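You operate a simulated robot arm through the tools that you are given. There is no shell and no other tool. Be economical: measure what you need, move in short steps, check, and stop when the job is done.

You run a simulated robot arm. Do the job below in one go: nothing can be reset, and whatever is moved stays where it is left.

JOB
Test the digital gauge beside the red tray against the master at about 300 kPa, then sort it.
Fine: PASS tray within 20 kPa, else ADJUST tray; vent the rig and back the pump off before unlocking.
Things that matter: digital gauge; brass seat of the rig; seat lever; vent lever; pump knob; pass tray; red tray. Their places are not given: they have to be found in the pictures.

Only the result counts: the job must be done as asked and must still hold three seconds after the hand-in. Knocking over, shifting, dropping, spilling or breaking anything else fails it.

ROBOT AND FRAMES
A 6-joint arm with a two-finger parallel gripper, fixed in place. Base frame: the origin is at the foot of the arm, x ahead of it, y to its left, z up. Units: m, degrees, N and s.
Its first joint turns from -66.0 to 66.0 degrees. Payload 2.9 kg.
The TCP is the grasp point between the finger pads, 0.03 m short of the fingertips. In the tool frame z runs along the fingers and y along their closing line. Largest opening 0.11 m; finger width 0.02, thickness 0.01; the body of the gripper, 0.048 by 0.112 m, starts 0.055 m behind the TCP.
Orientation is that of the tool frame in the base frame, as [roll, pitch, yaw] about the fixed x, y, z axes, in that order (R = Rz(yaw) Ry(pitch) Rx(roll)). With the fingers straight down and closing along the base's y, the tool's x points along the base's -x, its y along +y and its z along -z.

CONTROLS
- The arm moves only by the tool step_arm. Its argument "moves" is a list of rows, each an object of numbers (a shift or turn left out is 0, a gripper value left out holds the last): "tx", "ty", "tz": the shift along the tool's x, y, z in m; "rx", "ry", "rz": the turn, a rotation vector about the tool's x, y, z in degrees; "jaw": the gripper command, from -1 (fully open) to 1 (shut), values between in proportion. In form: [{"tx": .., "ty": .., "tz": .., "rx": .., "ry": .., "rz": .., "jaw": ..}, ...]. A call has 1 to 12 rows; each row shifts and turns the commanded pose from where the row before left it, along the tool's axes as they then stand. Each row takes 0.2 s and may step no farther than 0.05 m and 8.6 degrees from the row before; otherwise, or with a gripper value out of range, the whole call is refused. A pose out of reach is approached as far as the arm can. The call stops where the force on the tool passes 40 N (or 10 N more than at its start, if that is more) or the arm is blocked; 0.2 s more then pass. The fingers move at their own pace (about 0.108 m/s each) and stop on an object; they squeeze with about 28 N. The grip force told is the motor's: it shows also when the fingers shut on nothing. Time passes only in rows, and 0.2 s behind the last, so rows that do not move let the fingers close. The reply holds the time, the measured pose of the TCP, the force on the tool along the base axes, the opening and the grip force, in the units named above and with some noise, and new pictures: "views" is both (left out), scene, wrist or none.
- Cameras (640 x 400 px; columns grow to the right, rows downward): "scene" is fixed at [0.0568, 0.4157, 1.3952]; the picture's right is [-0.92, -0.39, 0.00], its down [-0.18, 0.42, -0.89] and it looks along [0.35, -0.82, -0.46] (base axes); focal length 345 px, centre (320, 200). "wrist" rides on the gripper at [-0.036, 0, -0.057] in the tool frame; the picture's right is [0.00, -1.00, 0.00], its down [0.97, 0.00, -0.24] and it looks along [0.24, 0.00, 0.97] (tool axes); focal length 218 px, centre (320, 200).
- measure_at(camera, pixels): for up to 12 pixels [column, row] of the newest picture of that camera ("zoom" is the newest enlarged one), the place [x, y, z] in the base frame of the surface seen there, good to about 0.002 m. It takes no simulated time.
- enlarge(camera, box): a new picture of the part [left, top, right, bottom] of that camera's present view, enlarged. It takes no simulated time.
- close_job(): hands the job in; it is judged then, once.

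Keep the steps short. Do not move on a guess: measure, check each grasp and each placing, and mend mistakes. In all there are 80 turns and 120 pictures (those below and enlarged ones count). Leave the gripper open and the arm clear of the work at the hand-in unless told otherwise, and finish with a single line.

The tools are called after "Call:" as name(argument=value, ...) on one line, values as JSON. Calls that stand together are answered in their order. step_arm: Moves the arm, as the interface text tells. Its arguments: {"type":"object","properties":{"moves":{"type":"array"},"views":{"type":"string","enum":["both","scene","wrist","none"]}},"required":["moves"]} The other tools are called the same way: measure_at (camera, pixels) gives the place of the surface under pixels of a picture; enlarge (camera, box) takes an enlarged picture of a part of a camera's view; close_job () hands the job in.

At the start:

```text
time_s: 0.0
tcp_pos: [0.3274, -0.1967, 1.1819]
tcp_rot: [-180.0, 0.0, 180.0]
wrist_force: [-1.0, 0.3, -0.2]
opening: 0.1102
gripper_force: 0.0
```

scene: 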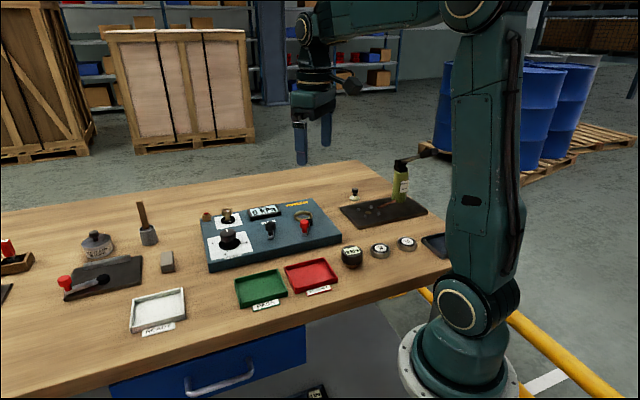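
wrist: 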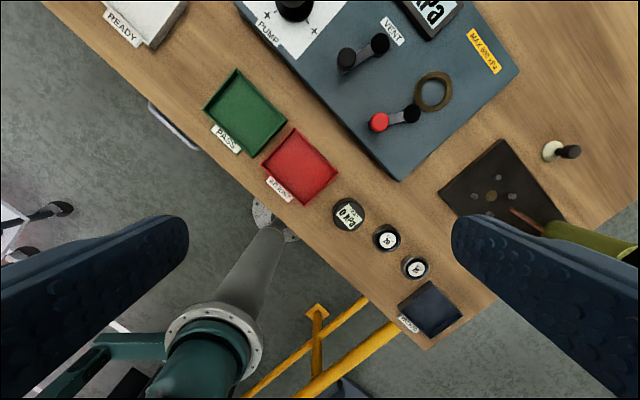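

I see the rig (blue-grey panel) with the trays and gauges in front of it. I'll enlarge both views to find the parts.

Call:
enlarge(camera="scene", box=[190, 170, 450, 332])

Call:
enlarge(camera="wrist", box=[200, 0, 560, 225])

```text
2.46 times, centred on (320, 251) of scene
```

zoom: 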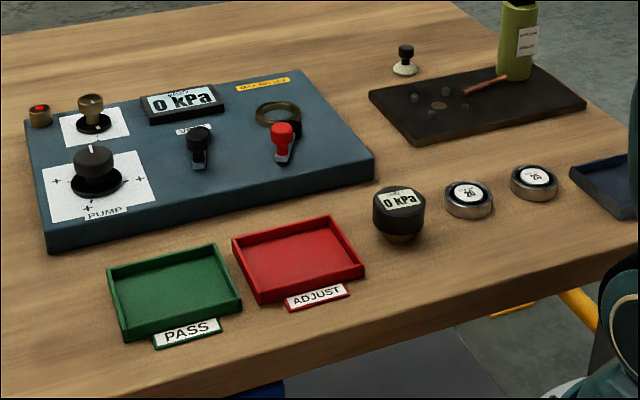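

```text
1.78 times, centred on (380, 112) of wrist
```

zoom: 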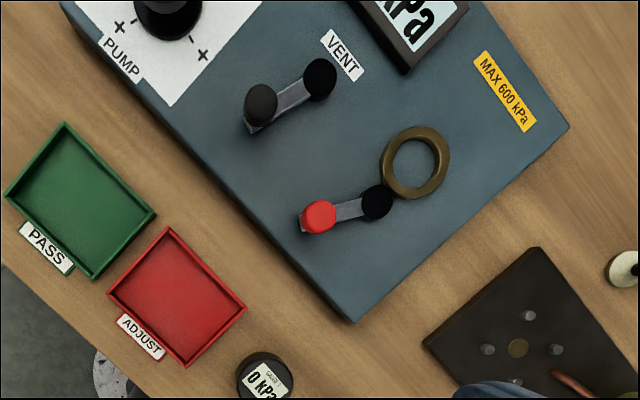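

The gauge is the black drum (scene ~352,257), the seat is the brass ring (~303,215), the red lever sits next to it, the black lever is marked VENT, and the pump is the large black knob. Measuring these now.

Call:
measure_at(camera="scene", pixels=[[352, 251], [352, 264], [303, 212], [305, 222], [271, 225], [269, 233], [228, 233], [227, 210], [262, 288], [311, 275], [264, 212], [318, 250]])

Call:
measure_at(camera="wrist", pixels=[[349, 213], [433, 91], [422, 100], [433, 78], [378, 122], [411, 113], [346, 58], [380, 44], [295, 5], [245, 112], [299, 168], [420, 10]])

```text
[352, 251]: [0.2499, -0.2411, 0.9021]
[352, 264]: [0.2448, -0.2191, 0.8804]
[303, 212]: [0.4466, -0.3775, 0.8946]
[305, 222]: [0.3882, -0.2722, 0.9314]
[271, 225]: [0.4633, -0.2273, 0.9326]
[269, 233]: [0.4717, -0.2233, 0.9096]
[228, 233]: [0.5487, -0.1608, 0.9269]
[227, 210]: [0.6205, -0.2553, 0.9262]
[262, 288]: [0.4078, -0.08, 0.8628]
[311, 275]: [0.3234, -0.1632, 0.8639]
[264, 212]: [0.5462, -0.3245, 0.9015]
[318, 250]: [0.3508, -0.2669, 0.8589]
```

```text
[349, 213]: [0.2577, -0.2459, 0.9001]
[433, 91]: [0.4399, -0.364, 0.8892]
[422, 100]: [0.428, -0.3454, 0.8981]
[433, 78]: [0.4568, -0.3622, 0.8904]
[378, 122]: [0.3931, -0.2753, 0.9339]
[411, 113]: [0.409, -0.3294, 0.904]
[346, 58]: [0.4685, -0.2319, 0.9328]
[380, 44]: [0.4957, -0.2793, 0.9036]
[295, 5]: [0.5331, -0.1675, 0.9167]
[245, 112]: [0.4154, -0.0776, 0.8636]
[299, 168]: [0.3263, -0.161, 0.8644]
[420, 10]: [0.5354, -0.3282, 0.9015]
```

The measured work surface is at z≈0.863, not the stated 0.296. Both cameras agree with each other and with the apparent object sizes, so I'll trust the measurements and move gently. Next I'll go above the gauge with the fingers turned to close square to its row of neighbours.

Call:
step_arm(moves=[{"tx": 0.0237, "ty": -0.016, "tz": 0.035, "jaw": -0.4}, {"tx": 0.0237, "ty": -0.016, "tz": 0.035}, {"tx": 0.0237, "ty": -0.016, "tz": 0.035}, {"rz": -7.5}, {"rz": -7.5}, {"rz": -7.5}, {"rz": -7.5}, {"rz": -7.5}, {"rz": -7.5}, {}])

```text
time_s: 2.2
tcp_pos: [0.2547, -0.2439, 1.0788]
tcp_rot: [179.9, 0.1, -134.9]
wrist_force: [0.4, -0.2, 0.2]
opening: 0.077
gripper_force: 0.0
```

scene: 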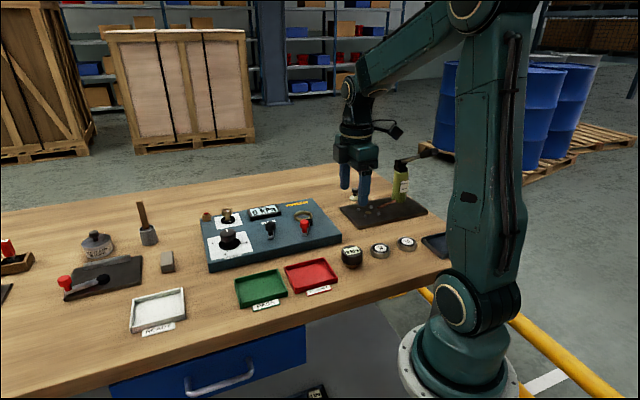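
wrist: 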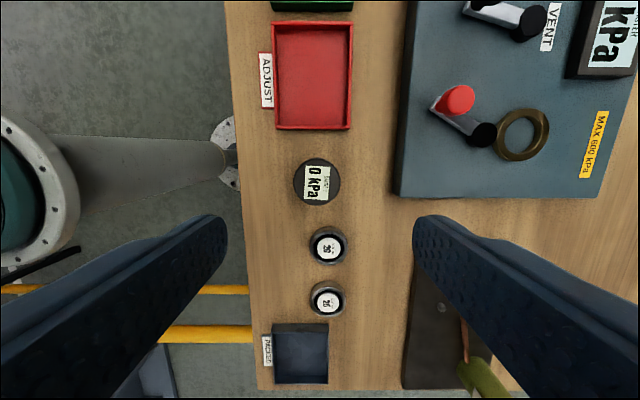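

The wrist view is now square with the table. I'll measure the gauge, seat and lever again from here.

Call:
measure_at(camera="wrist", pixels=[[317, 181], [296, 181], [338, 181], [317, 161], [317, 201], [522, 134], [500, 134], [544, 134], [522, 112], [522, 157], [457, 100], [484, 135]])

Call:
enlarge(camera="wrist", box=[390, 0, 640, 200])

```text
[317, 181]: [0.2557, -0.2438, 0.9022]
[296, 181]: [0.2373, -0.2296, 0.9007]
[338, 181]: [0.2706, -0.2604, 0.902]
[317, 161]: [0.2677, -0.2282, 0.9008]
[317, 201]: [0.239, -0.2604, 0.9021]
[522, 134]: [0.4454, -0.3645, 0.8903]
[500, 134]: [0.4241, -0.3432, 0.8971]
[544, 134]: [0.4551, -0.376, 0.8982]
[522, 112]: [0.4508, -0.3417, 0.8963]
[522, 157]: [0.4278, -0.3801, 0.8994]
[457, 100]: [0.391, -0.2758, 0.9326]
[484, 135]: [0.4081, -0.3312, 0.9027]
```

```text
2.00 times, centred on (515, 100) of wrist
```

zoom: 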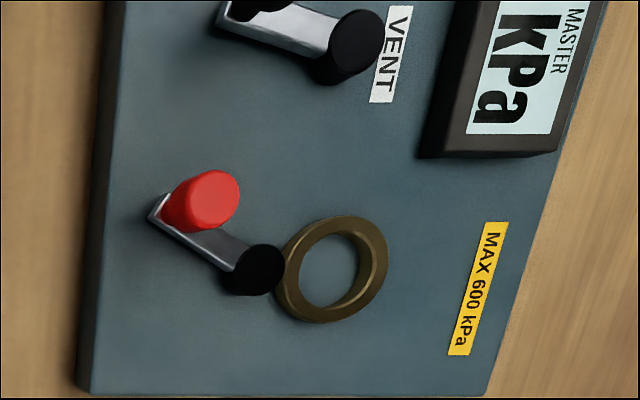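

The gauge centre is at (0.255,-0.244), with its top at 0.902 and a diameter of about 0.047. The seat ring centre is at (0.4395,-0.360), with its top at 0.898. I'm going straight down over the gauge.

Call:
step_arm(moves=[{"tz": 0.035}, {"tz": 0.035}, {"tz": 0.035}, {"tz": 0.035}, {"tz": 0.02}, {"tz": 0.013}, {}])

```text
time_s: 3.8
tcp_pos: [0.2547, -0.2437, 0.9046]
tcp_rot: [-180.0, 0.1, -135.0]
wrist_force: [0.6, -1.0, -0.6]
opening: 0.077
gripper_force: 0.0
```

scene: 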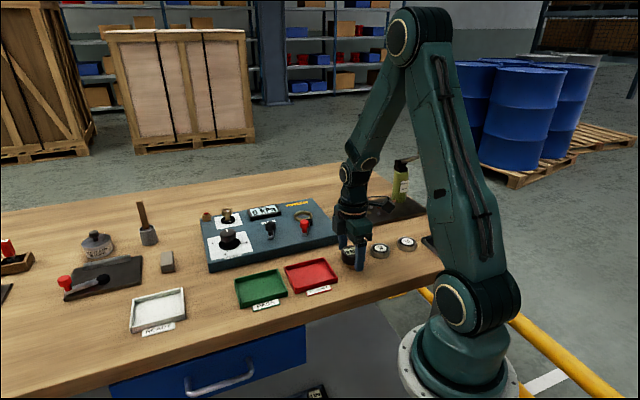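
wrist: 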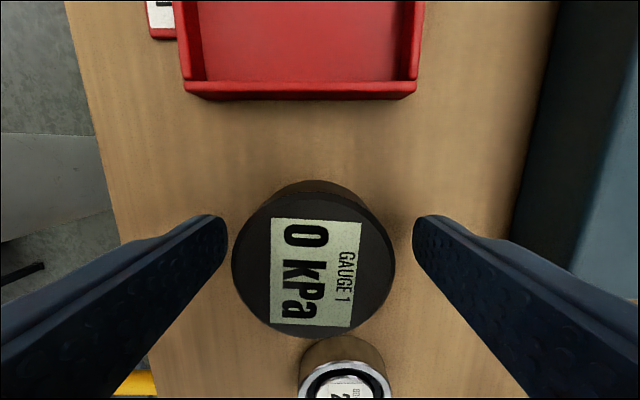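

The gauge is between the fingers and nothing is touching. I'm closing and lifting slightly.

Call:
step_arm(moves=[{"jaw": 1}, {}, {}, {}, {"tz": -0.02}, {"tz": -0.03}, {}])

```text
time_s: 5.4
tcp_pos: [0.2564, -0.2446, 0.9548]
tcp_rot: [-179.9, 0.0, -135.0]
wrist_force: [0.7, 0.1, -2.7]
opening: 0.0513
gripper_force: 28.6
```

scene: 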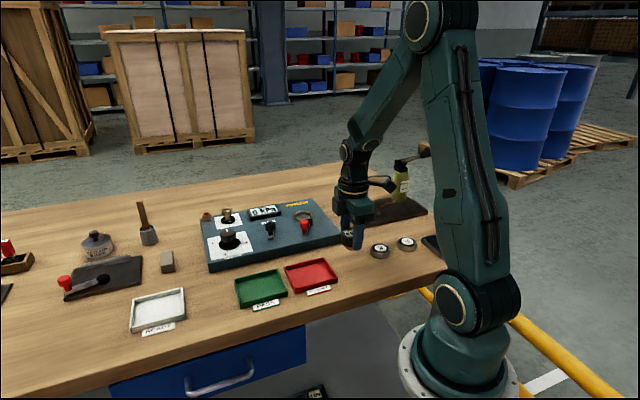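
wrist: 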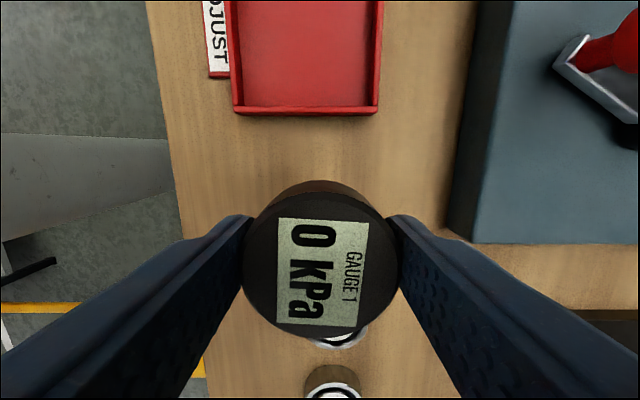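

It's held at 0.0513 opening. I'll lift to about 1.03 and carry it over to the seat.

Call:
step_arm(moves=[{"tz": -0.04}, {"tz": -0.035}, {"tx": -0.008, "ty": -0.0352}, {"tx": -0.008, "ty": -0.0352}, {"tx": -0.008, "ty": -0.0352}, {"tx": -0.008, "ty": -0.0352}, {"tx": -0.008, "ty": -0.0352}, {"tx": -0.008, "ty": -0.0352}, {}], views="none")

Call:
step_arm(moves=[{"rz": 7.5}, {"rz": 7.5}, {"rz": 7.5}, {"rz": 7.5}, {"rz": 7.5}, {"rz": 7.5}, {"rz": 7.5}, {"rz": 7.5}, {"rz": 7.5}, {"rz": 7.5}, {"rz": 7.5}, {"rz": 7.5}])

```text
time_s: 7.4
tcp_pos: [0.4394, -0.361, 1.0278]
tcp_rot: [180.0, 0.0, -135.0]
wrist_force: [0.1, 0.6, -2.4]
opening: 0.0513
gripper_force: 28.6
```

```text
time_s: 10.0
tcp_pos: [0.439, -0.3589, 1.0286]
tcp_rot: [-180.0, 0.0, 134.8]
wrist_force: [-0.7, -0.2, -2.4]
opening: 0.0515
gripper_force: 28.2
```

scene: 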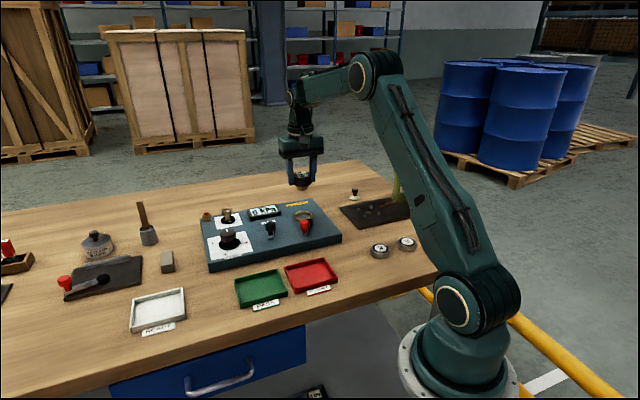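
wrist: 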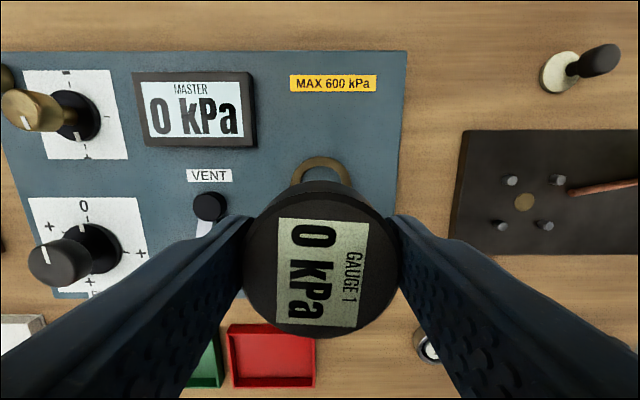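

I'm above the seat and can see the ring behind the gauge. I'll check the ring and gauge centres with measurements, and look at the knob dials.

Call:
measure_at(camera="wrist", pixels=[[296, 176], [321, 160], [346, 176], [246, 265], [394, 265], [320, 196], [320, 335], [84, 208], [70, 118], [120, 250], [210, 207], [205, 235]])

Call:
enlarge(camera="wrist", box=[0, 50, 260, 310])

Call:
enlarge(camera="scene", box=[190, 130, 350, 270])

```text
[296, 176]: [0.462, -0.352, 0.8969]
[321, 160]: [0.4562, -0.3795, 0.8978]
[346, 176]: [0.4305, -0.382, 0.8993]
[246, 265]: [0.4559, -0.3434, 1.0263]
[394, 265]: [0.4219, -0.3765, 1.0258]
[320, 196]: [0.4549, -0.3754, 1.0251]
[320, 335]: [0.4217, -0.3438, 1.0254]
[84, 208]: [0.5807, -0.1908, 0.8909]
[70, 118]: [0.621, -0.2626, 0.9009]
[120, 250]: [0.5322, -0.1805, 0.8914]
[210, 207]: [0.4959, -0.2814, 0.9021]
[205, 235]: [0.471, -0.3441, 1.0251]
```

```text
1.54 times, centred on (130, 180) of wrist
```

zoom: 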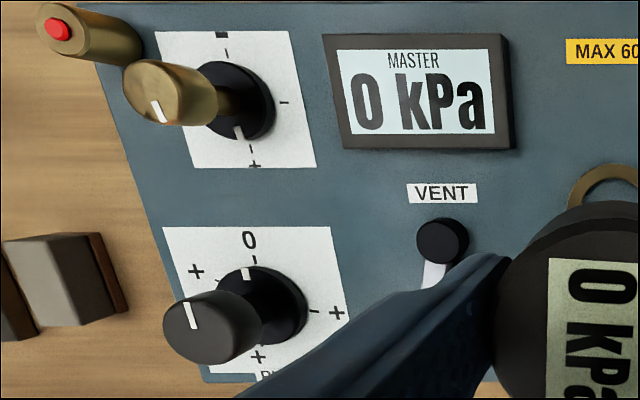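

```text
2.86 times, centred on (270, 200) of scene
```

zoom: 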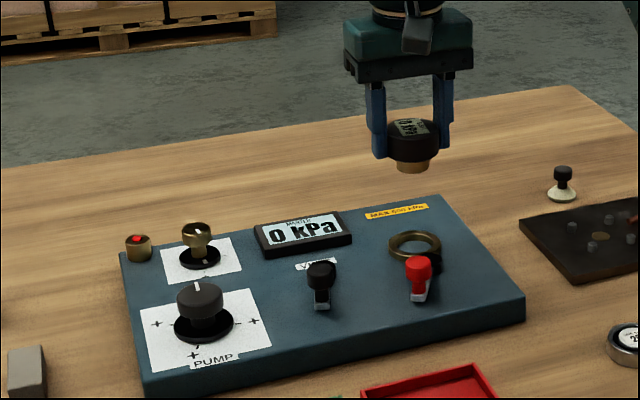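

The gauge centre (0.4386,-0.360) is within about 1 mm of the ring centre (0.4395,-0.360). Lowering, with small steps near the bottom.

Call:
step_arm(moves=[{"tx": -0.0007, "ty": 0.0005, "tz": 0.03}, {"tz": 0.03}, {"tz": 0.02}, {"tz": 0.006}, {"tz": 0.004}, {"tz": 0.003}, {}])

```text
time_s: 11.6
tcp_pos: [0.4401, -0.3589, 0.9364]
tcp_rot: [-180.0, -0.1, 135.0]
wrist_force: [0.0, 0.0, -2.6]
opening: 0.0515
gripper_force: 28.1
```

scene: 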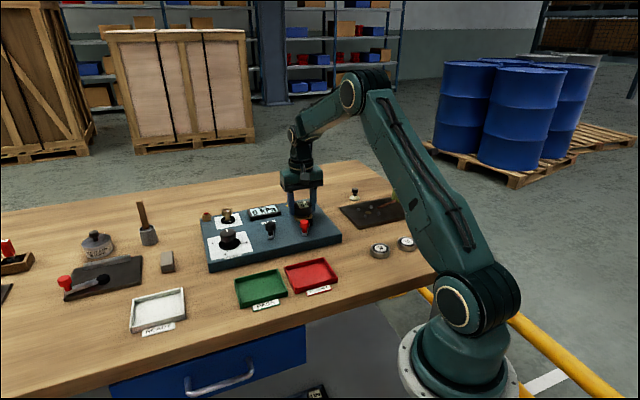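
wrist: 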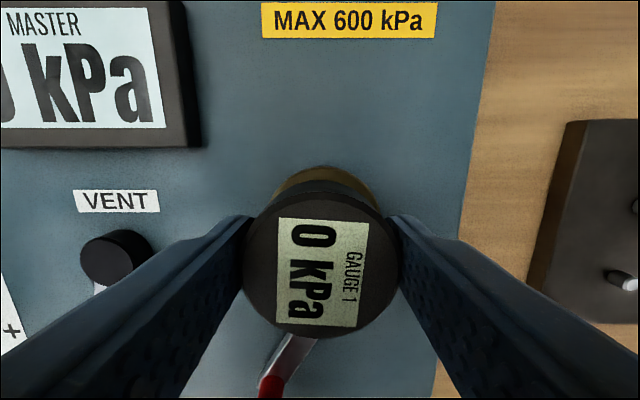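

Still no contact and centred. Lowering in 1 mm steps.

Call:
step_arm(moves=[{"tz": 0.001}, {"tz": 0.001}, {"tz": 0.001}, {"tz": 0.001}, {"tz": 0.001}, {}], views="none")

```text
time_s: 13.0
tcp_pos: [0.4422, -0.3613, 0.9321]
tcp_rot: [-179.9, 0.3, 134.9]
wrist_force: [1.6, 0.8, 24.5]
opening: 0.0511
gripper_force: 27.8
```

Contact at 24 N at the expected height (foot on the seat floor gives TCP ≈ 0.932). I'll back off the pressure slightly, release, and look.

Call:
step_arm(moves=[{"tz": -0.001}, {"jaw": 0.2}, {"jaw": -0.3}, {}, {}])

```text
time_s: 14.2
tcp_pos: [0.4389, -0.3602, 0.9311]
tcp_rot: [180.0, 0.0, 135.0]
wrist_force: [0.0, -0.6, -0.9]
opening: 0.0714
gripper_force: 0.1
```

scene: 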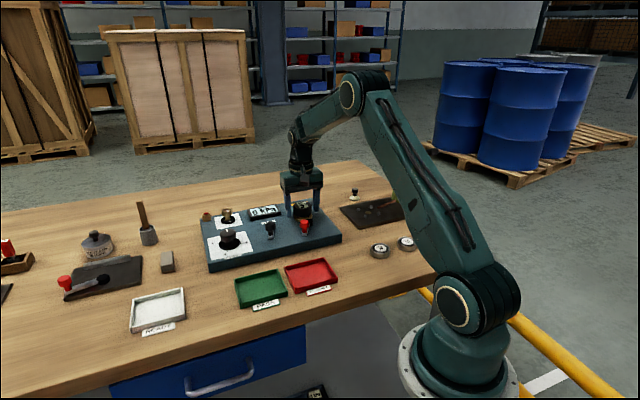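
wrist: 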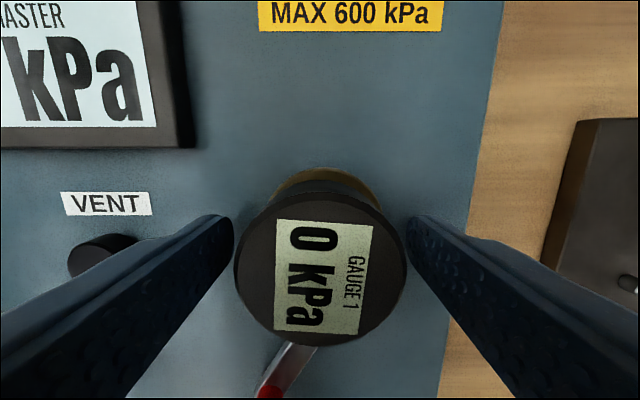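

Released. I'll rise straight up and look at the whole rig.

Call:
step_arm(moves=[{"tz": -0.03}, {"tz": -0.04}, {"tz": -0.04}, {"tx": 0.0, "ty": 0.03, "tz": -0.03}, {"tx": 0.0, "ty": 0.03, "tz": -0.02}, {}])

```text
time_s: 15.6
tcp_pos: [0.4807, -0.3178, 1.0926]
tcp_rot: [180.0, 0.0, 134.9]
wrist_force: [0.3, -0.3, 0.1]
opening: 0.0717
gripper_force: 0.0
```

scene: 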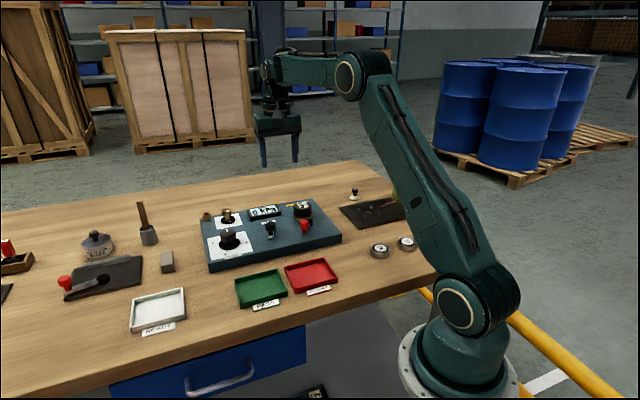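
wrist: 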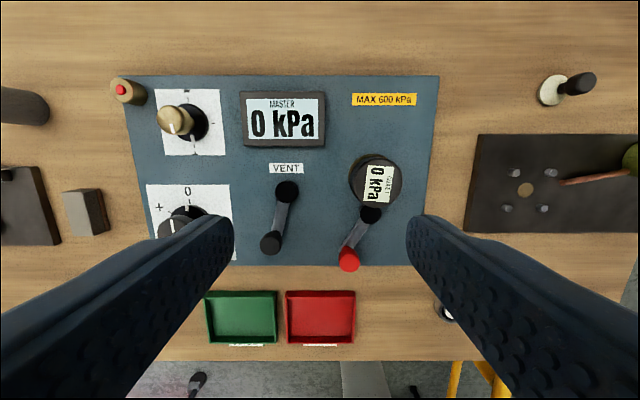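

Call:
measure_at(camera="wrist", pixels=[[348, 260], [371, 214], [270, 243], [287, 191], [375, 181], [170, 228], [190, 215], [172, 122], [195, 122], [185, 208]])

Call:
enlarge(camera="wrist", box=[100, 60, 450, 280])

```text
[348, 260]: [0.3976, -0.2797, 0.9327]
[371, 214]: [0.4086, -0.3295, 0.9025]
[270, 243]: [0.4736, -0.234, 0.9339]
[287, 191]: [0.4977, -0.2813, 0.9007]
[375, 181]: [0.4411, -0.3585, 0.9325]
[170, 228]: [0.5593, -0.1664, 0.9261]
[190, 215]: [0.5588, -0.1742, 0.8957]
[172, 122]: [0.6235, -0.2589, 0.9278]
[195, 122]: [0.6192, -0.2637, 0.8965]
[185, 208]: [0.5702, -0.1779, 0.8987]
```

```text
1.82 times, centred on (275, 170) of wrist
```

zoom: 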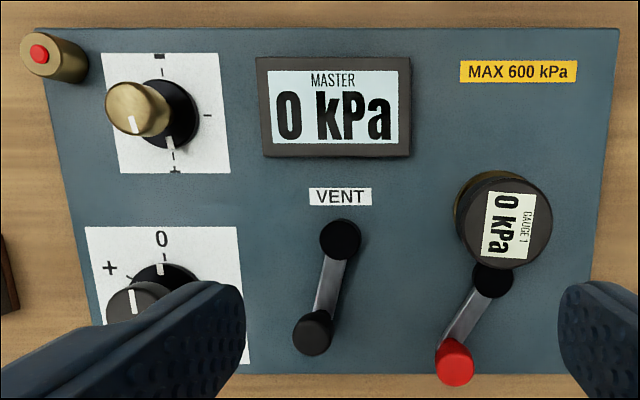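

The gauge is in the seat. The red lever's pivot is at (0.4085,-0.330), with the knob around (0.392,-0.277). I'll hover over the red knob with the fingers aligned across the lever.

Call:
step_arm(moves=[{"tx": 0.0305, "ty": -0.0113, "tz": 0.02}, {"tx": 0.0305, "ty": -0.0113, "tz": 0.02}, {"tx": 0.0305, "ty": -0.0113, "tz": 0.01, "jaw": 0.0}, {"rz": 7.5}, {"rz": 7.5}, {"rz": 7.5}, {"rz": 7.5}, {}])

```text
time_s: 17.4
tcp_pos: [0.3932, -0.277, 1.0422]
tcp_rot: [-180.0, 0.0, 104.9]
wrist_force: [-0.6, 0.5, 1.6]
opening: 0.0549
gripper_force: 0.0
```

scene: 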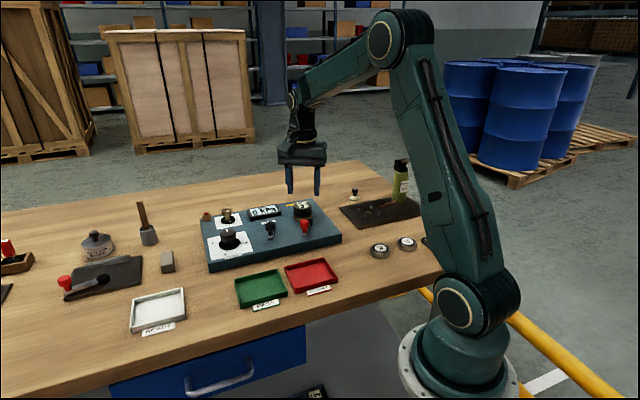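
wrist: 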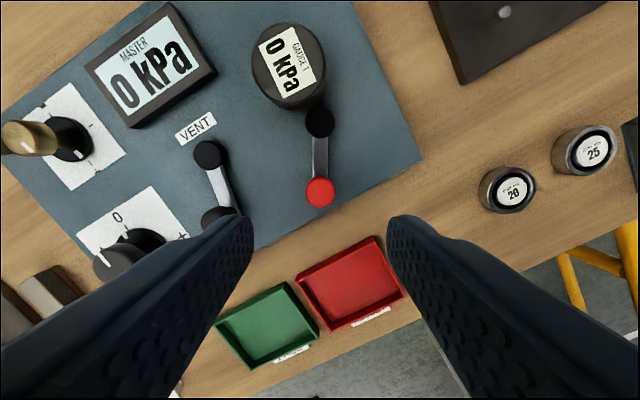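

Call:
measure_at(camera="wrist", pixels=[[320, 188], [307, 188], [333, 188], [320, 177], [320, 199], [320, 160], [320, 115], [222, 185], [210, 150]])

Call:
enlarge(camera="wrist", box=[180, 10, 420, 220])

```text
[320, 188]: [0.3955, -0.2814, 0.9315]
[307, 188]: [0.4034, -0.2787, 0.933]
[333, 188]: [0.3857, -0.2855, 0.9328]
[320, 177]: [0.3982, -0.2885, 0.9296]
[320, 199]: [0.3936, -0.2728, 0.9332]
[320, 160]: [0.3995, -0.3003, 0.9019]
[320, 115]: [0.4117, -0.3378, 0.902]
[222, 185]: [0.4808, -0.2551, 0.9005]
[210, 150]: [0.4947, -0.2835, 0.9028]
```

```text
1.90 times, centred on (300, 115) of wrist
```

zoom: 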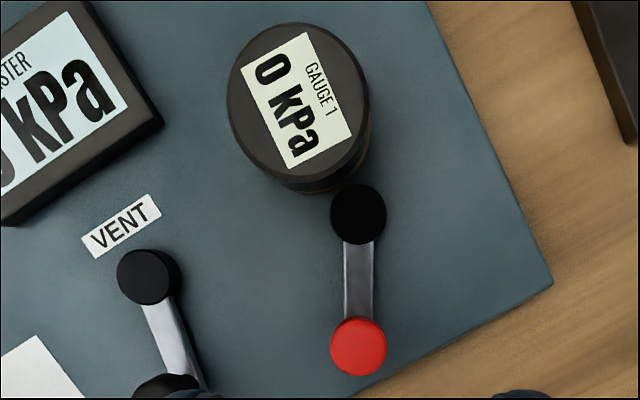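

The red knob centre is (0.394,-0.280), with its top at 0.933. Descending to grip it.

Call:
step_arm(moves=[{"tx": -0.003, "tz": 0.035}, {"tz": 0.035}, {"tz": 0.024}, {"tz": 0.01}, {"jaw": 1}, {}, {}])

```text
time_s: 19.0
tcp_pos: [0.3938, -0.2789, 0.9373]
tcp_rot: [179.9, 0.0, 104.9]
wrist_force: [-1.0, 1.5, -4.0]
opening: 0.0233
gripper_force: 45.4
```

scene: 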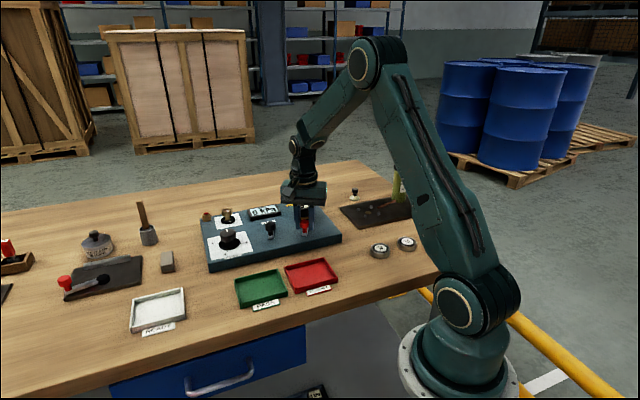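
wrist: 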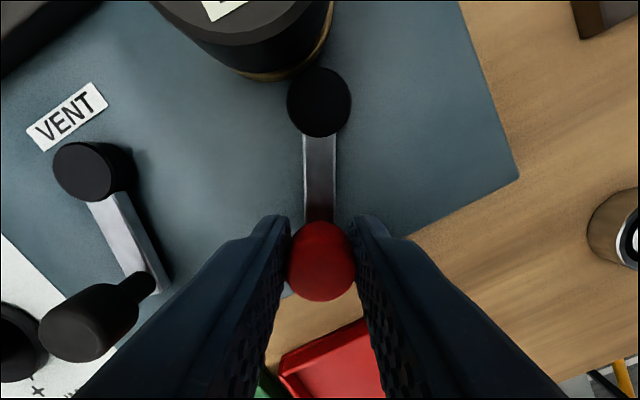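

Gripped. I'll test a swing towards the wrist picture's right, 15° along the arc, watching the force.

Call:
step_arm(moves=[{"tx": -0.0002, "ty": -0.0037, "rz": -3.75}, {"tx": -0.0002, "ty": -0.0037, "rz": -3.75}, {"tx": -0.0002, "ty": -0.0037, "rz": -3.75}, {"tx": -0.0002, "ty": -0.0037, "rz": -3.75}], views="wrist")

```text
time_s: 20.0
tcp_pos: [0.3805, -0.2845, 0.9371]
tcp_rot: [180.0, 0.1, 120.2]
wrist_force: [4.5, 6.3, -4.2]
opening: 0.0233
gripper_force: 45.2
```

wrist: 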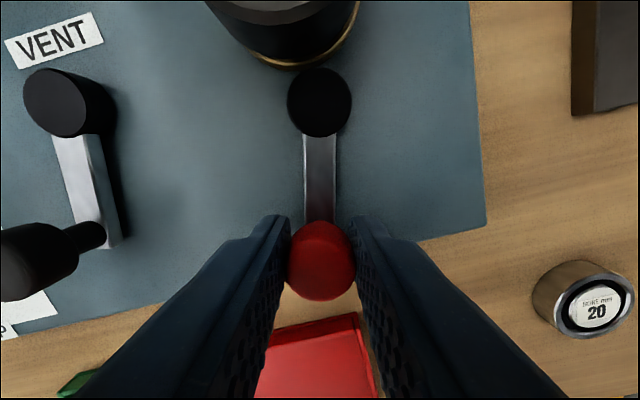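

The lever moves freely this way. Continuing the swing until it reaches its stop.

Call:
step_arm(moves=[{"tx": -0.0003, "ty": -0.0049, "rz": -5}, {"tx": -0.0003, "ty": -0.0049, "rz": -5}, {"tx": -0.0003, "ty": -0.0049, "rz": -5}, {"tx": -0.0003, "ty": -0.0049, "rz": -5}, {"tx": -0.0003, "ty": -0.0049, "rz": -5}, {"tx": -0.0003, "ty": -0.0049, "rz": -5}, {"tx": -0.0003, "ty": -0.0049, "rz": -5}, {"tx": -0.0003, "ty": -0.0049, "rz": -5}], views="wrist")

```text
time_s: 21.8
tcp_pos: [0.3577, -0.315, 0.9379]
tcp_rot: [180.0, 0.1, 160.1]
wrist_force: [23.5, -1.7, -26.7]
opening: 0.0233
gripper_force: 44.7
```

wrist: 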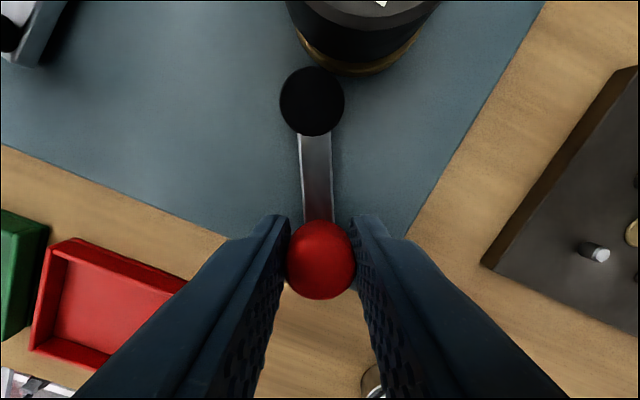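

The side force is mostly radial, because my arc radius was slightly large. The recorded points fit a pivot at (0.4086,-0.330) with r≈0.053. I'll relax inward and keep swinging.

Call:
step_arm(moves=[{"tx": -0.002}, {"tx": -0.0003, "ty": -0.0046, "rz": -5}, {"tx": -0.0003, "ty": -0.0046, "rz": -5}, {"tx": -0.0003, "ty": -0.0046, "rz": -5}, {"tx": -0.0003, "ty": -0.0046, "rz": -5}], views="wrist")

```text
time_s: 22.7
tcp_pos: [0.3592, -0.3168, 0.9371]
tcp_rot: [179.1, -0.4, 171.4]
wrist_force: [3.8, 11.7, 3.0]
opening: 0.0235
gripper_force: 44.9
stopped in row 4: the force on the tool passed its limit (the readings are from after the stop); the commanded pose is now the measured one
```

wrist: 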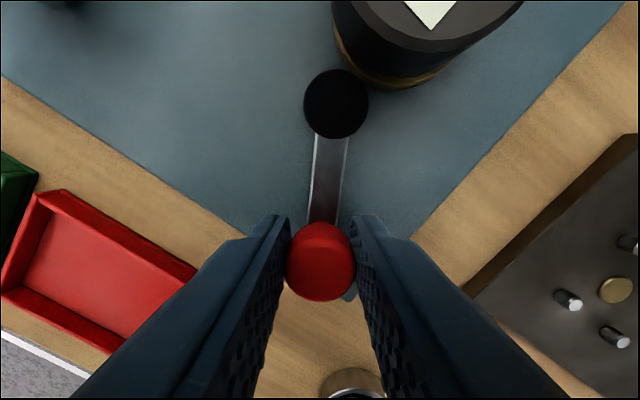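

There's a hard stop after about a 60° throw, so the lever is at its other end (locked). I'll release and rise to look.

Call:
step_arm(moves=[{"jaw": 0.0}, {}, {}, {"tz": -0.04}, {"tz": -0.04}, {"tz": -0.03}, {}])

```text
time_s: 24.3
tcp_pos: [0.3583, -0.3204, 1.0493]
tcp_rot: [179.1, -0.2, 171.3]
wrist_force: [0.7, -0.4, 0.1]
opening: 0.0549
gripper_force: 0.0
```

scene: 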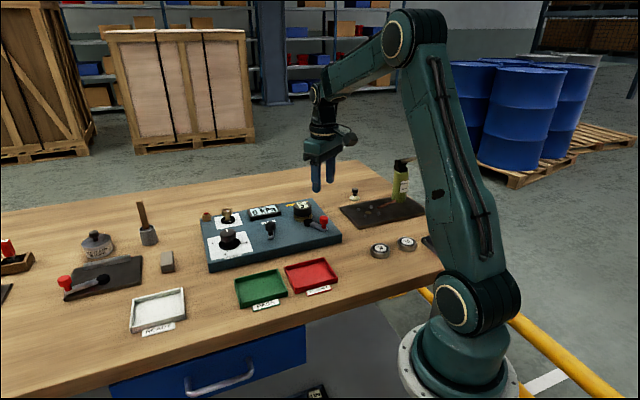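
wrist: 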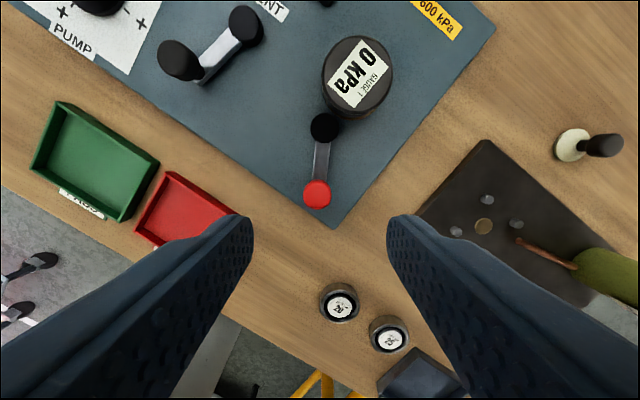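

The red lever is now on the other side. Next I'll hover over the pump knob at about (0.559,-0.170).

Call:
step_arm(moves=[{"tx": -0.0293, "ty": 0.0298, "rx": 0.9}, {"tx": -0.0293, "ty": 0.0298}, {"tx": -0.0293, "ty": 0.0298}, {"tx": -0.0293, "ty": 0.0298}, {"tx": -0.0293, "ty": 0.0298}, {"tx": -0.0293, "ty": 0.0298}, {}])

```text
time_s: 25.9
tcp_pos: [0.5581, -0.1719, 1.0468]
tcp_rot: [-179.9, -0.3, 171.1]
wrist_force: [0.4, -0.7, -0.1]
opening: 0.0549
gripper_force: 0.0
```

scene: 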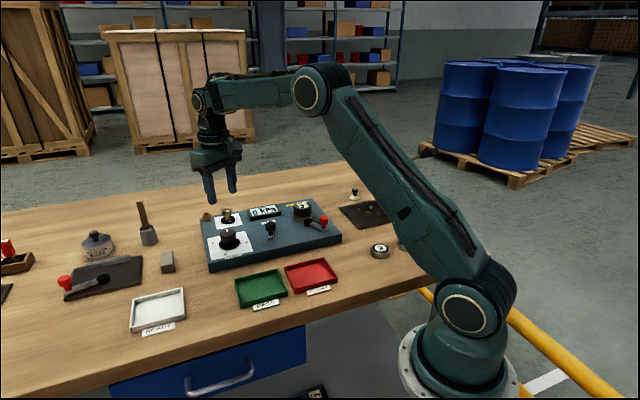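
wrist: 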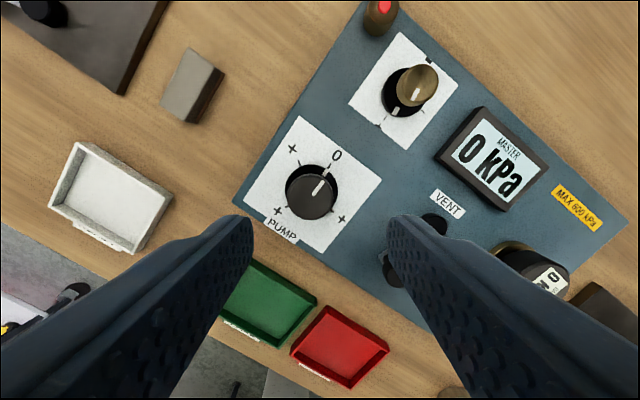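

Call:
measure_at(camera="wrist", pixels=[[310, 197], [289, 197], [332, 195], [310, 174], [310, 217], [395, 110], [420, 82], [392, 270], [435, 222]])

Call:
enlarge(camera="wrist", box=[230, 20, 470, 260])

```text
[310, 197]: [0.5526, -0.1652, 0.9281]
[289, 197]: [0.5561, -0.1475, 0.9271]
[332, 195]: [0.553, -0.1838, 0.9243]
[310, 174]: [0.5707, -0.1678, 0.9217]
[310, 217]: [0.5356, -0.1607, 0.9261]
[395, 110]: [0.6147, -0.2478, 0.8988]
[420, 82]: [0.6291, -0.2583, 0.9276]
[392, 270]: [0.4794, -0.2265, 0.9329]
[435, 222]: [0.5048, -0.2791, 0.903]
```

```text
1.67 times, centred on (350, 140) of wrist
```

zoom: 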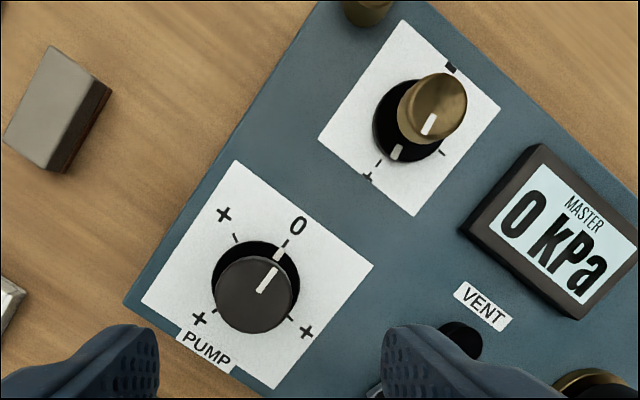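

The pump pointer is at "0", with the knob centre at (0.5535,-0.166) and its top at 0.928. I'll descend and grip it.

Call:
step_arm(moves=[{"tx": 0.0055, "ty": 0.0052, "tz": 0.035}, {"tz": 0.035}, {"tz": 0.028}, {"tz": 0.01}, {"jaw": 1}, {}, {}])

```text
time_s: 27.5
tcp_pos: [0.5524, -0.1632, 0.9379]
tcp_rot: [180.0, -0.3, 171.6]
wrist_force: [4.5, 27.8, 2.3]
opening: 0.039
gripper_force: 45.5
```

scene: 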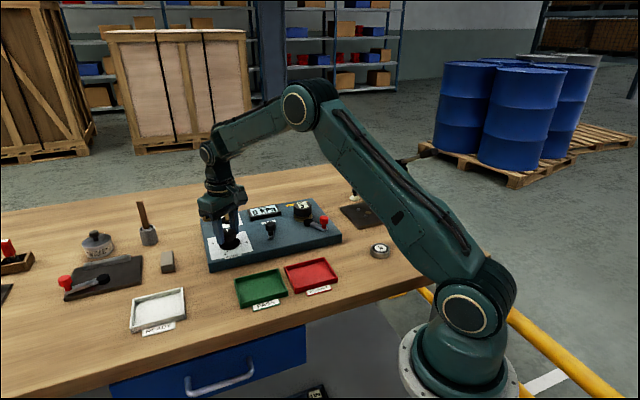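
wrist: 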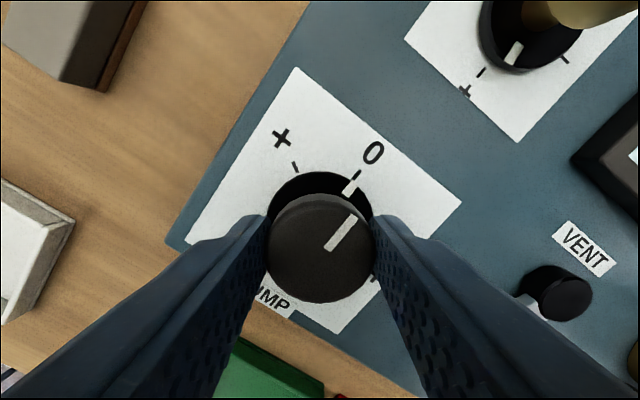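

Gripped, but a 28 N side force means I'm off centre by about 2.5 mm. I'll relieve that and then turn clockwise 30°.

Call:
step_arm(moves=[{"ty": 0.0025}, {}, {"rz": 7.5}, {"rz": 7.5}, {"rz": 7.5}, {"rz": 7.5}, {}])

```text
time_s: 29.1
tcp_pos: [0.5528, -0.1633, 0.9385]
tcp_rot: [-179.6, -0.3, 140.9]
wrist_force: [-12.3, -7.0, 1.6]
opening: 0.0389
gripper_force: 44.8
```

scene: 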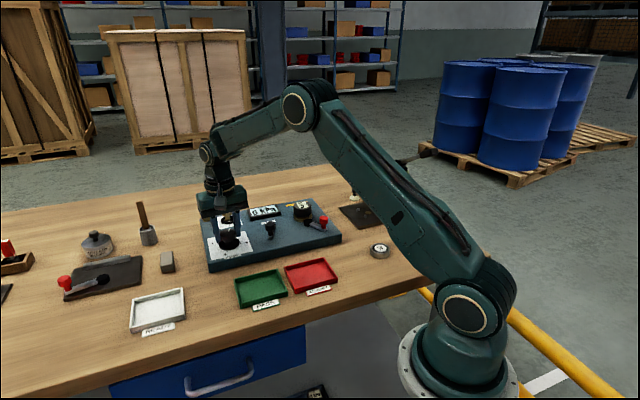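
wrist: 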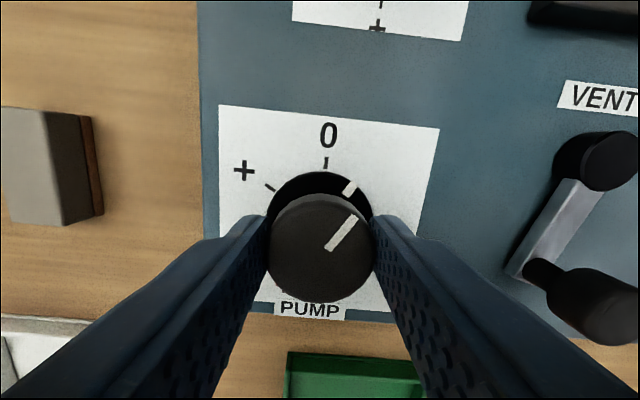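

The knob turned with the gripper, its pointer now about 35° clockwise of 0. Checking the displays.

Call:
enlarge(camera="scene", box=[240, 190, 340, 250])

```text
6.40 times, centred on (290, 220) of scene
```

zoom: 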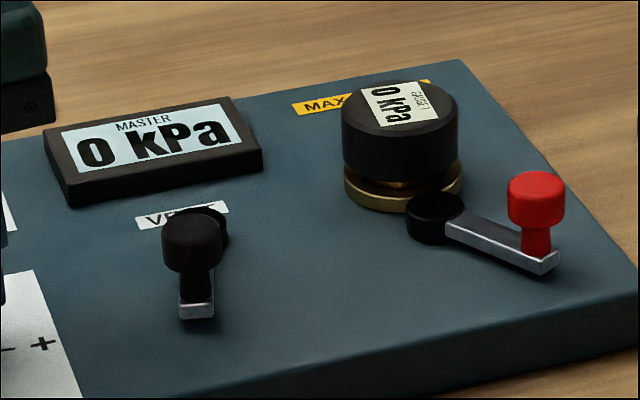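

Both displays read 0, so the vent is probably open. I'll turn the pump back to 0, release, rise, and go to the vent lever.

Call:
step_arm(moves=[{"rz": -7.5}, {"rz": -7.5}, {"rz": -7.5}, {"rz": -7.5}, {"jaw": 0}, {}, {}, {"tz": -0.04}, {"tz": -0.04}, {"tz": -0.03}], views="none")

```text
time_s: 31.3
tcp_pos: [0.5535, -0.1643, 1.0498]
tcp_rot: [-179.9, -0.4, 171.4]
wrist_force: [-0.4, 0.2, 1.0]
opening: 0.0551
gripper_force: 0.1
```

Call:
step_arm(moves=[{"tx": 0.0234, "ty": -0.0267}, {"tx": 0.0234, "ty": -0.0267}, {"tx": 0.0234, "ty": -0.0267}, {"rz": 7.4}, {"rz": 7.4}, {"rz": 7.4}, {"rz": 7.4}, {"rz": 7.4}, {"rz": 7.4}, {"rz": 7.0}, {}], views="wrist")

```text
time_s: 33.7
tcp_pos: [0.4734, -0.2302, 1.0473]
tcp_rot: [-179.7, -0.1, 119.8]
wrist_force: [0.4, -0.2, -0.4]
opening: 0.0551
gripper_force: 0.0
```

wrist: 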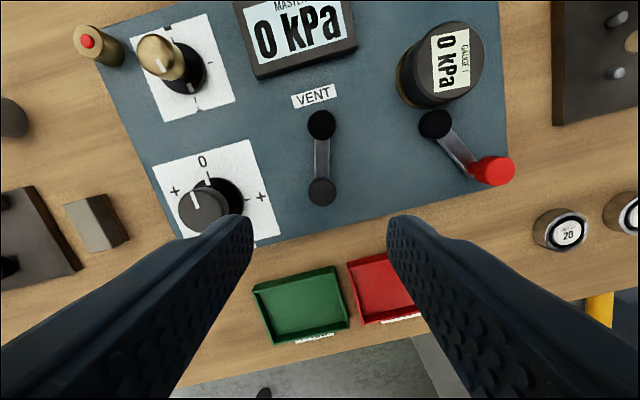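

Call:
measure_at(camera="wrist", pixels=[[322, 190], [310, 190], [335, 190], [322, 179], [322, 200], [322, 124], [312, 124], [332, 124]])

```text
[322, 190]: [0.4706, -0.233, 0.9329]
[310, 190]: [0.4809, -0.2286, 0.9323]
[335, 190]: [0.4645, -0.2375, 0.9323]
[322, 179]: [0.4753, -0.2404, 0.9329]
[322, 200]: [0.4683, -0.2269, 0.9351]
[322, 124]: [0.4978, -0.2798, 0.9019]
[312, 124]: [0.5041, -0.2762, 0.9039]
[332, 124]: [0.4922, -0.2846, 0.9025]
```

The vent knob is at (0.472,-0.233) and its pivot at (0.498,-0.280). Descending and gripping.

Call:
step_arm(moves=[{"tx": -0.0017, "ty": -0.002, "tz": 0.035}, {"tz": 0.035}, {"tz": 0.029}, {"tz": 0.01}, {"jaw": 1}, {}, {}], views="wrist")

```text
time_s: 35.3
tcp_pos: [0.4715, -0.2307, 0.939]
tcp_rot: [-179.6, -0.2, 119.9]
wrist_force: [-1.3, 1.1, -3.0]
opening: 0.023
gripper_force: 44.7
```

wrist: 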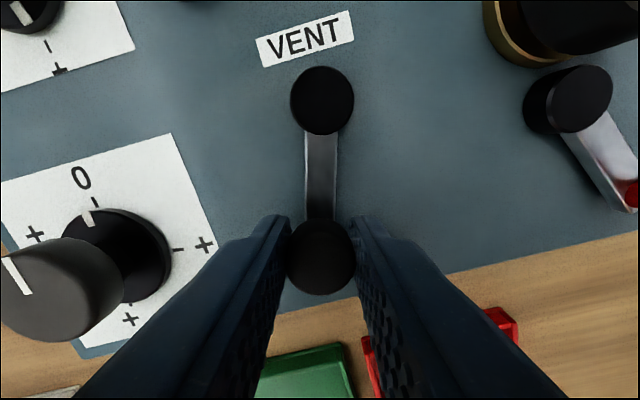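

Gripped. Testing a small swing to the right, 10° on the arc.

Call:
step_arm(moves=[{"tx": -0.0001, "ty": -0.0023, "rz": -2.5}, {"tx": -0.0001, "ty": -0.0023, "rz": -2.5}, {"tx": -0.0001, "ty": -0.0023, "rz": -2.5}, {"tx": -0.0001, "ty": -0.0023, "rz": -2.5}], views="none")

```text
time_s: 36.1
tcp_pos: [0.4708, -0.2325, 0.9393]
tcp_rot: [179.7, 0.2, 128.1]
wrist_force: [9.0, 3.2, -4.6]
opening: 0.0234
gripper_force: 44.7
stopped in row 4: the force on the tool passed its limit (the readings are from after the stop); the commanded pose is now the measured one
```

It's blocked that way, so that's its end stop. I'll swing the other way (left).

Call:
step_arm(moves=[{"ty": 0.001, "rz": 4}, {"ty": 0.0005, "rz": 4}, {"tx": -0.0002, "ty": 0.0035, "rz": 3.75}, {"tx": -0.0002, "ty": 0.0035, "rz": 3.75}, {"tx": -0.0002, "ty": 0.0035, "rz": 3.75}, {"tx": -0.0002, "ty": 0.0035, "rz": 3.75}], views="wrist")

```text
time_s: 37.5
tcp_pos: [0.4824, -0.2268, 0.9395]
tcp_rot: [179.8, 0.0, 105.0]
wrist_force: [3.2, 7.3, 0.0]
opening: 0.0232
gripper_force: 45.1
```

wrist: 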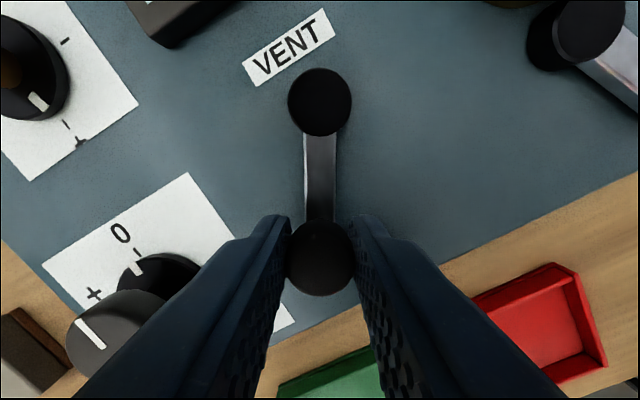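

It moves. Continuing to its other stop.

Call:
step_arm(moves=[{"tx": -0.0002, "ty": 0.0046, "rz": 5}, {"tx": -0.0002, "ty": 0.0046, "rz": 5}, {"tx": -0.0002, "ty": 0.0046, "rz": 5}, {"tx": -0.0002, "ty": 0.0046, "rz": 5}, {"tx": -0.0002, "ty": 0.0046, "rz": 5}, {"tx": -0.0002, "ty": 0.0046, "rz": 5}, {"tx": -0.0002, "ty": 0.0046, "rz": 5}, {"tx": -0.0002, "ty": 0.0046, "rz": 5}], views="wrist")

```text
time_s: 39.3
tcp_pos: [0.5202, -0.231, 0.9397]
tcp_rot: [179.8, -0.2, 64.9]
wrist_force: [-6.5, 2.4, 1.5]
opening: 0.023
gripper_force: 44.9
```

wrist: 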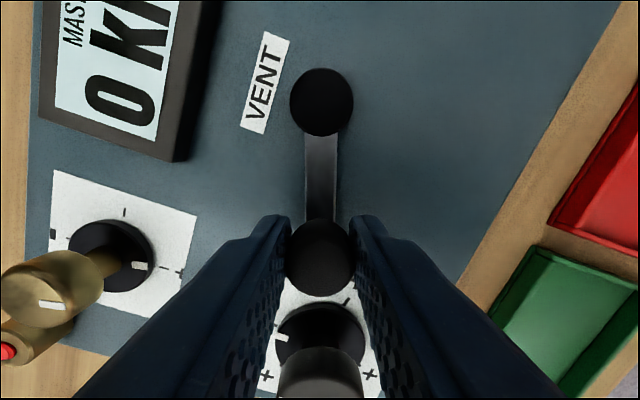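

Call:
step_arm(moves=[{"tx": -0.0002, "ty": 0.0046, "rz": 5}, {"tx": -0.0002, "ty": 0.0046, "rz": 5}, {"tx": -0.0002, "ty": 0.0046, "rz": 5}, {"tx": -0.0002, "ty": 0.0046, "rz": 5}, {"tx": -0.0002, "ty": 0.0046, "rz": 5}, {"tx": -0.0002, "ty": 0.0046, "rz": 5}, {"tx": -0.0002, "ty": 0.0046, "rz": 5}], views="both")

```text
time_s: 40.0
tcp_pos: [0.5234, -0.2334, 0.938]
tcp_rot: [-178.8, 0.1, 53.5]
wrist_force: [-13.7, 4.2, 7.8]
opening: 0.0231
gripper_force: 45.7
stopped in row 3: the force on the tool passed its limit (the readings are from after the stop); the commanded pose is now the measured one
```

scene: 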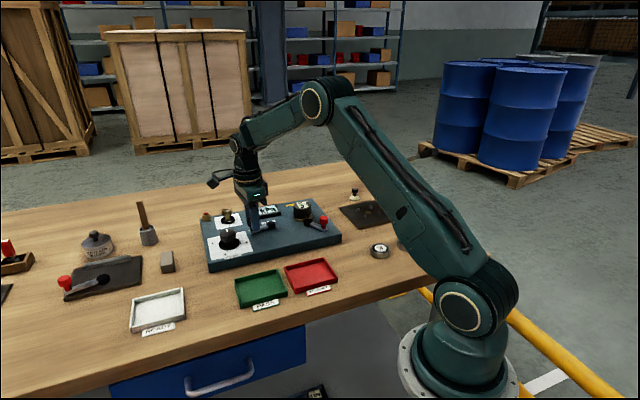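
wrist: 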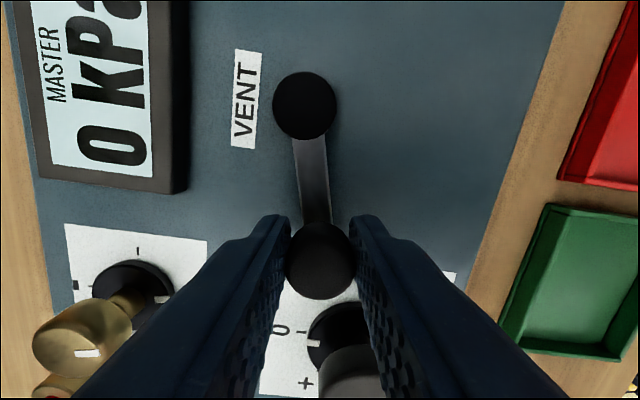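

End stop reached, again about a 60° throw. Releasing, rising, and moving back over the pump with the wrist wound back.

Call:
step_arm(moves=[{"jaw": 0}, {}, {}, {"tz": -0.04, "rx": -1.2}, {"tz": -0.04}, {"tz": -0.03}, {"tx": 0.037, "ty": -0.009}, {"tx": 0.0369, "ty": -0.0091}, {"rz": -8.4}, {"rz": -8.4}, {"rz": -8.4}, {"rz": -8.4}], views="none")

Call:
step_arm(moves=[{"rz": -8.4}, {"rz": -8.4}, {"rz": -8.4}, {"rz": -8.4}, {"rz": -8.4}, {"rz": -8.4}, {"rz": -8.4}, {"rz": -8.4}, {"rz": -8.4}, {"rz": -8.4}, {}])

```text
time_s: 42.6
tcp_pos: [0.5533, -0.1647, 1.0483]
tcp_rot: [179.8, 0.3, 87.1]
wrist_force: [-0.3, -0.4, 1.3]
opening: 0.0548
gripper_force: 0.0
```

```text
time_s: 45.0
tcp_pos: [0.5544, -0.1635, 1.0486]
tcp_rot: [-179.8, 0.2, 171.2]
wrist_force: [0.9, 0.2, 0.5]
opening: 0.055
gripper_force: 0.1
```

scene: 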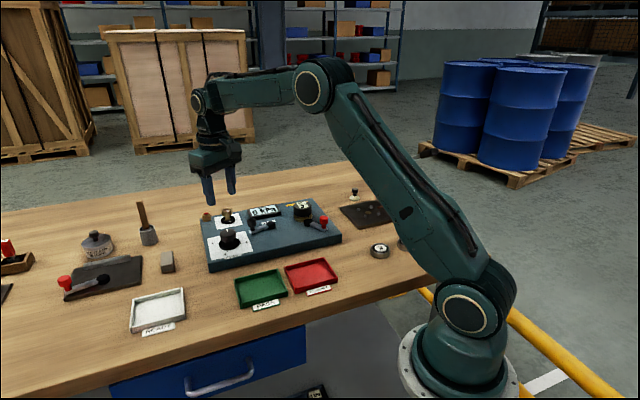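
wrist: 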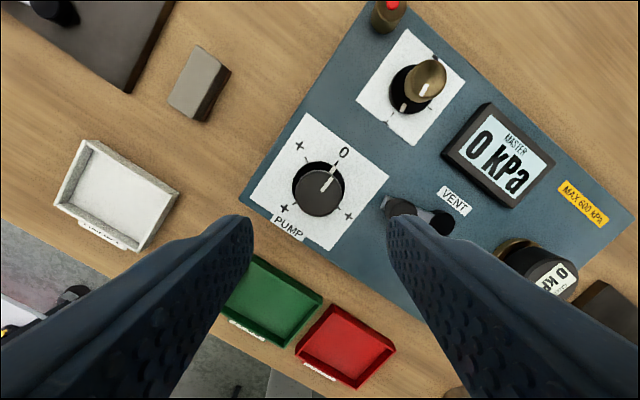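

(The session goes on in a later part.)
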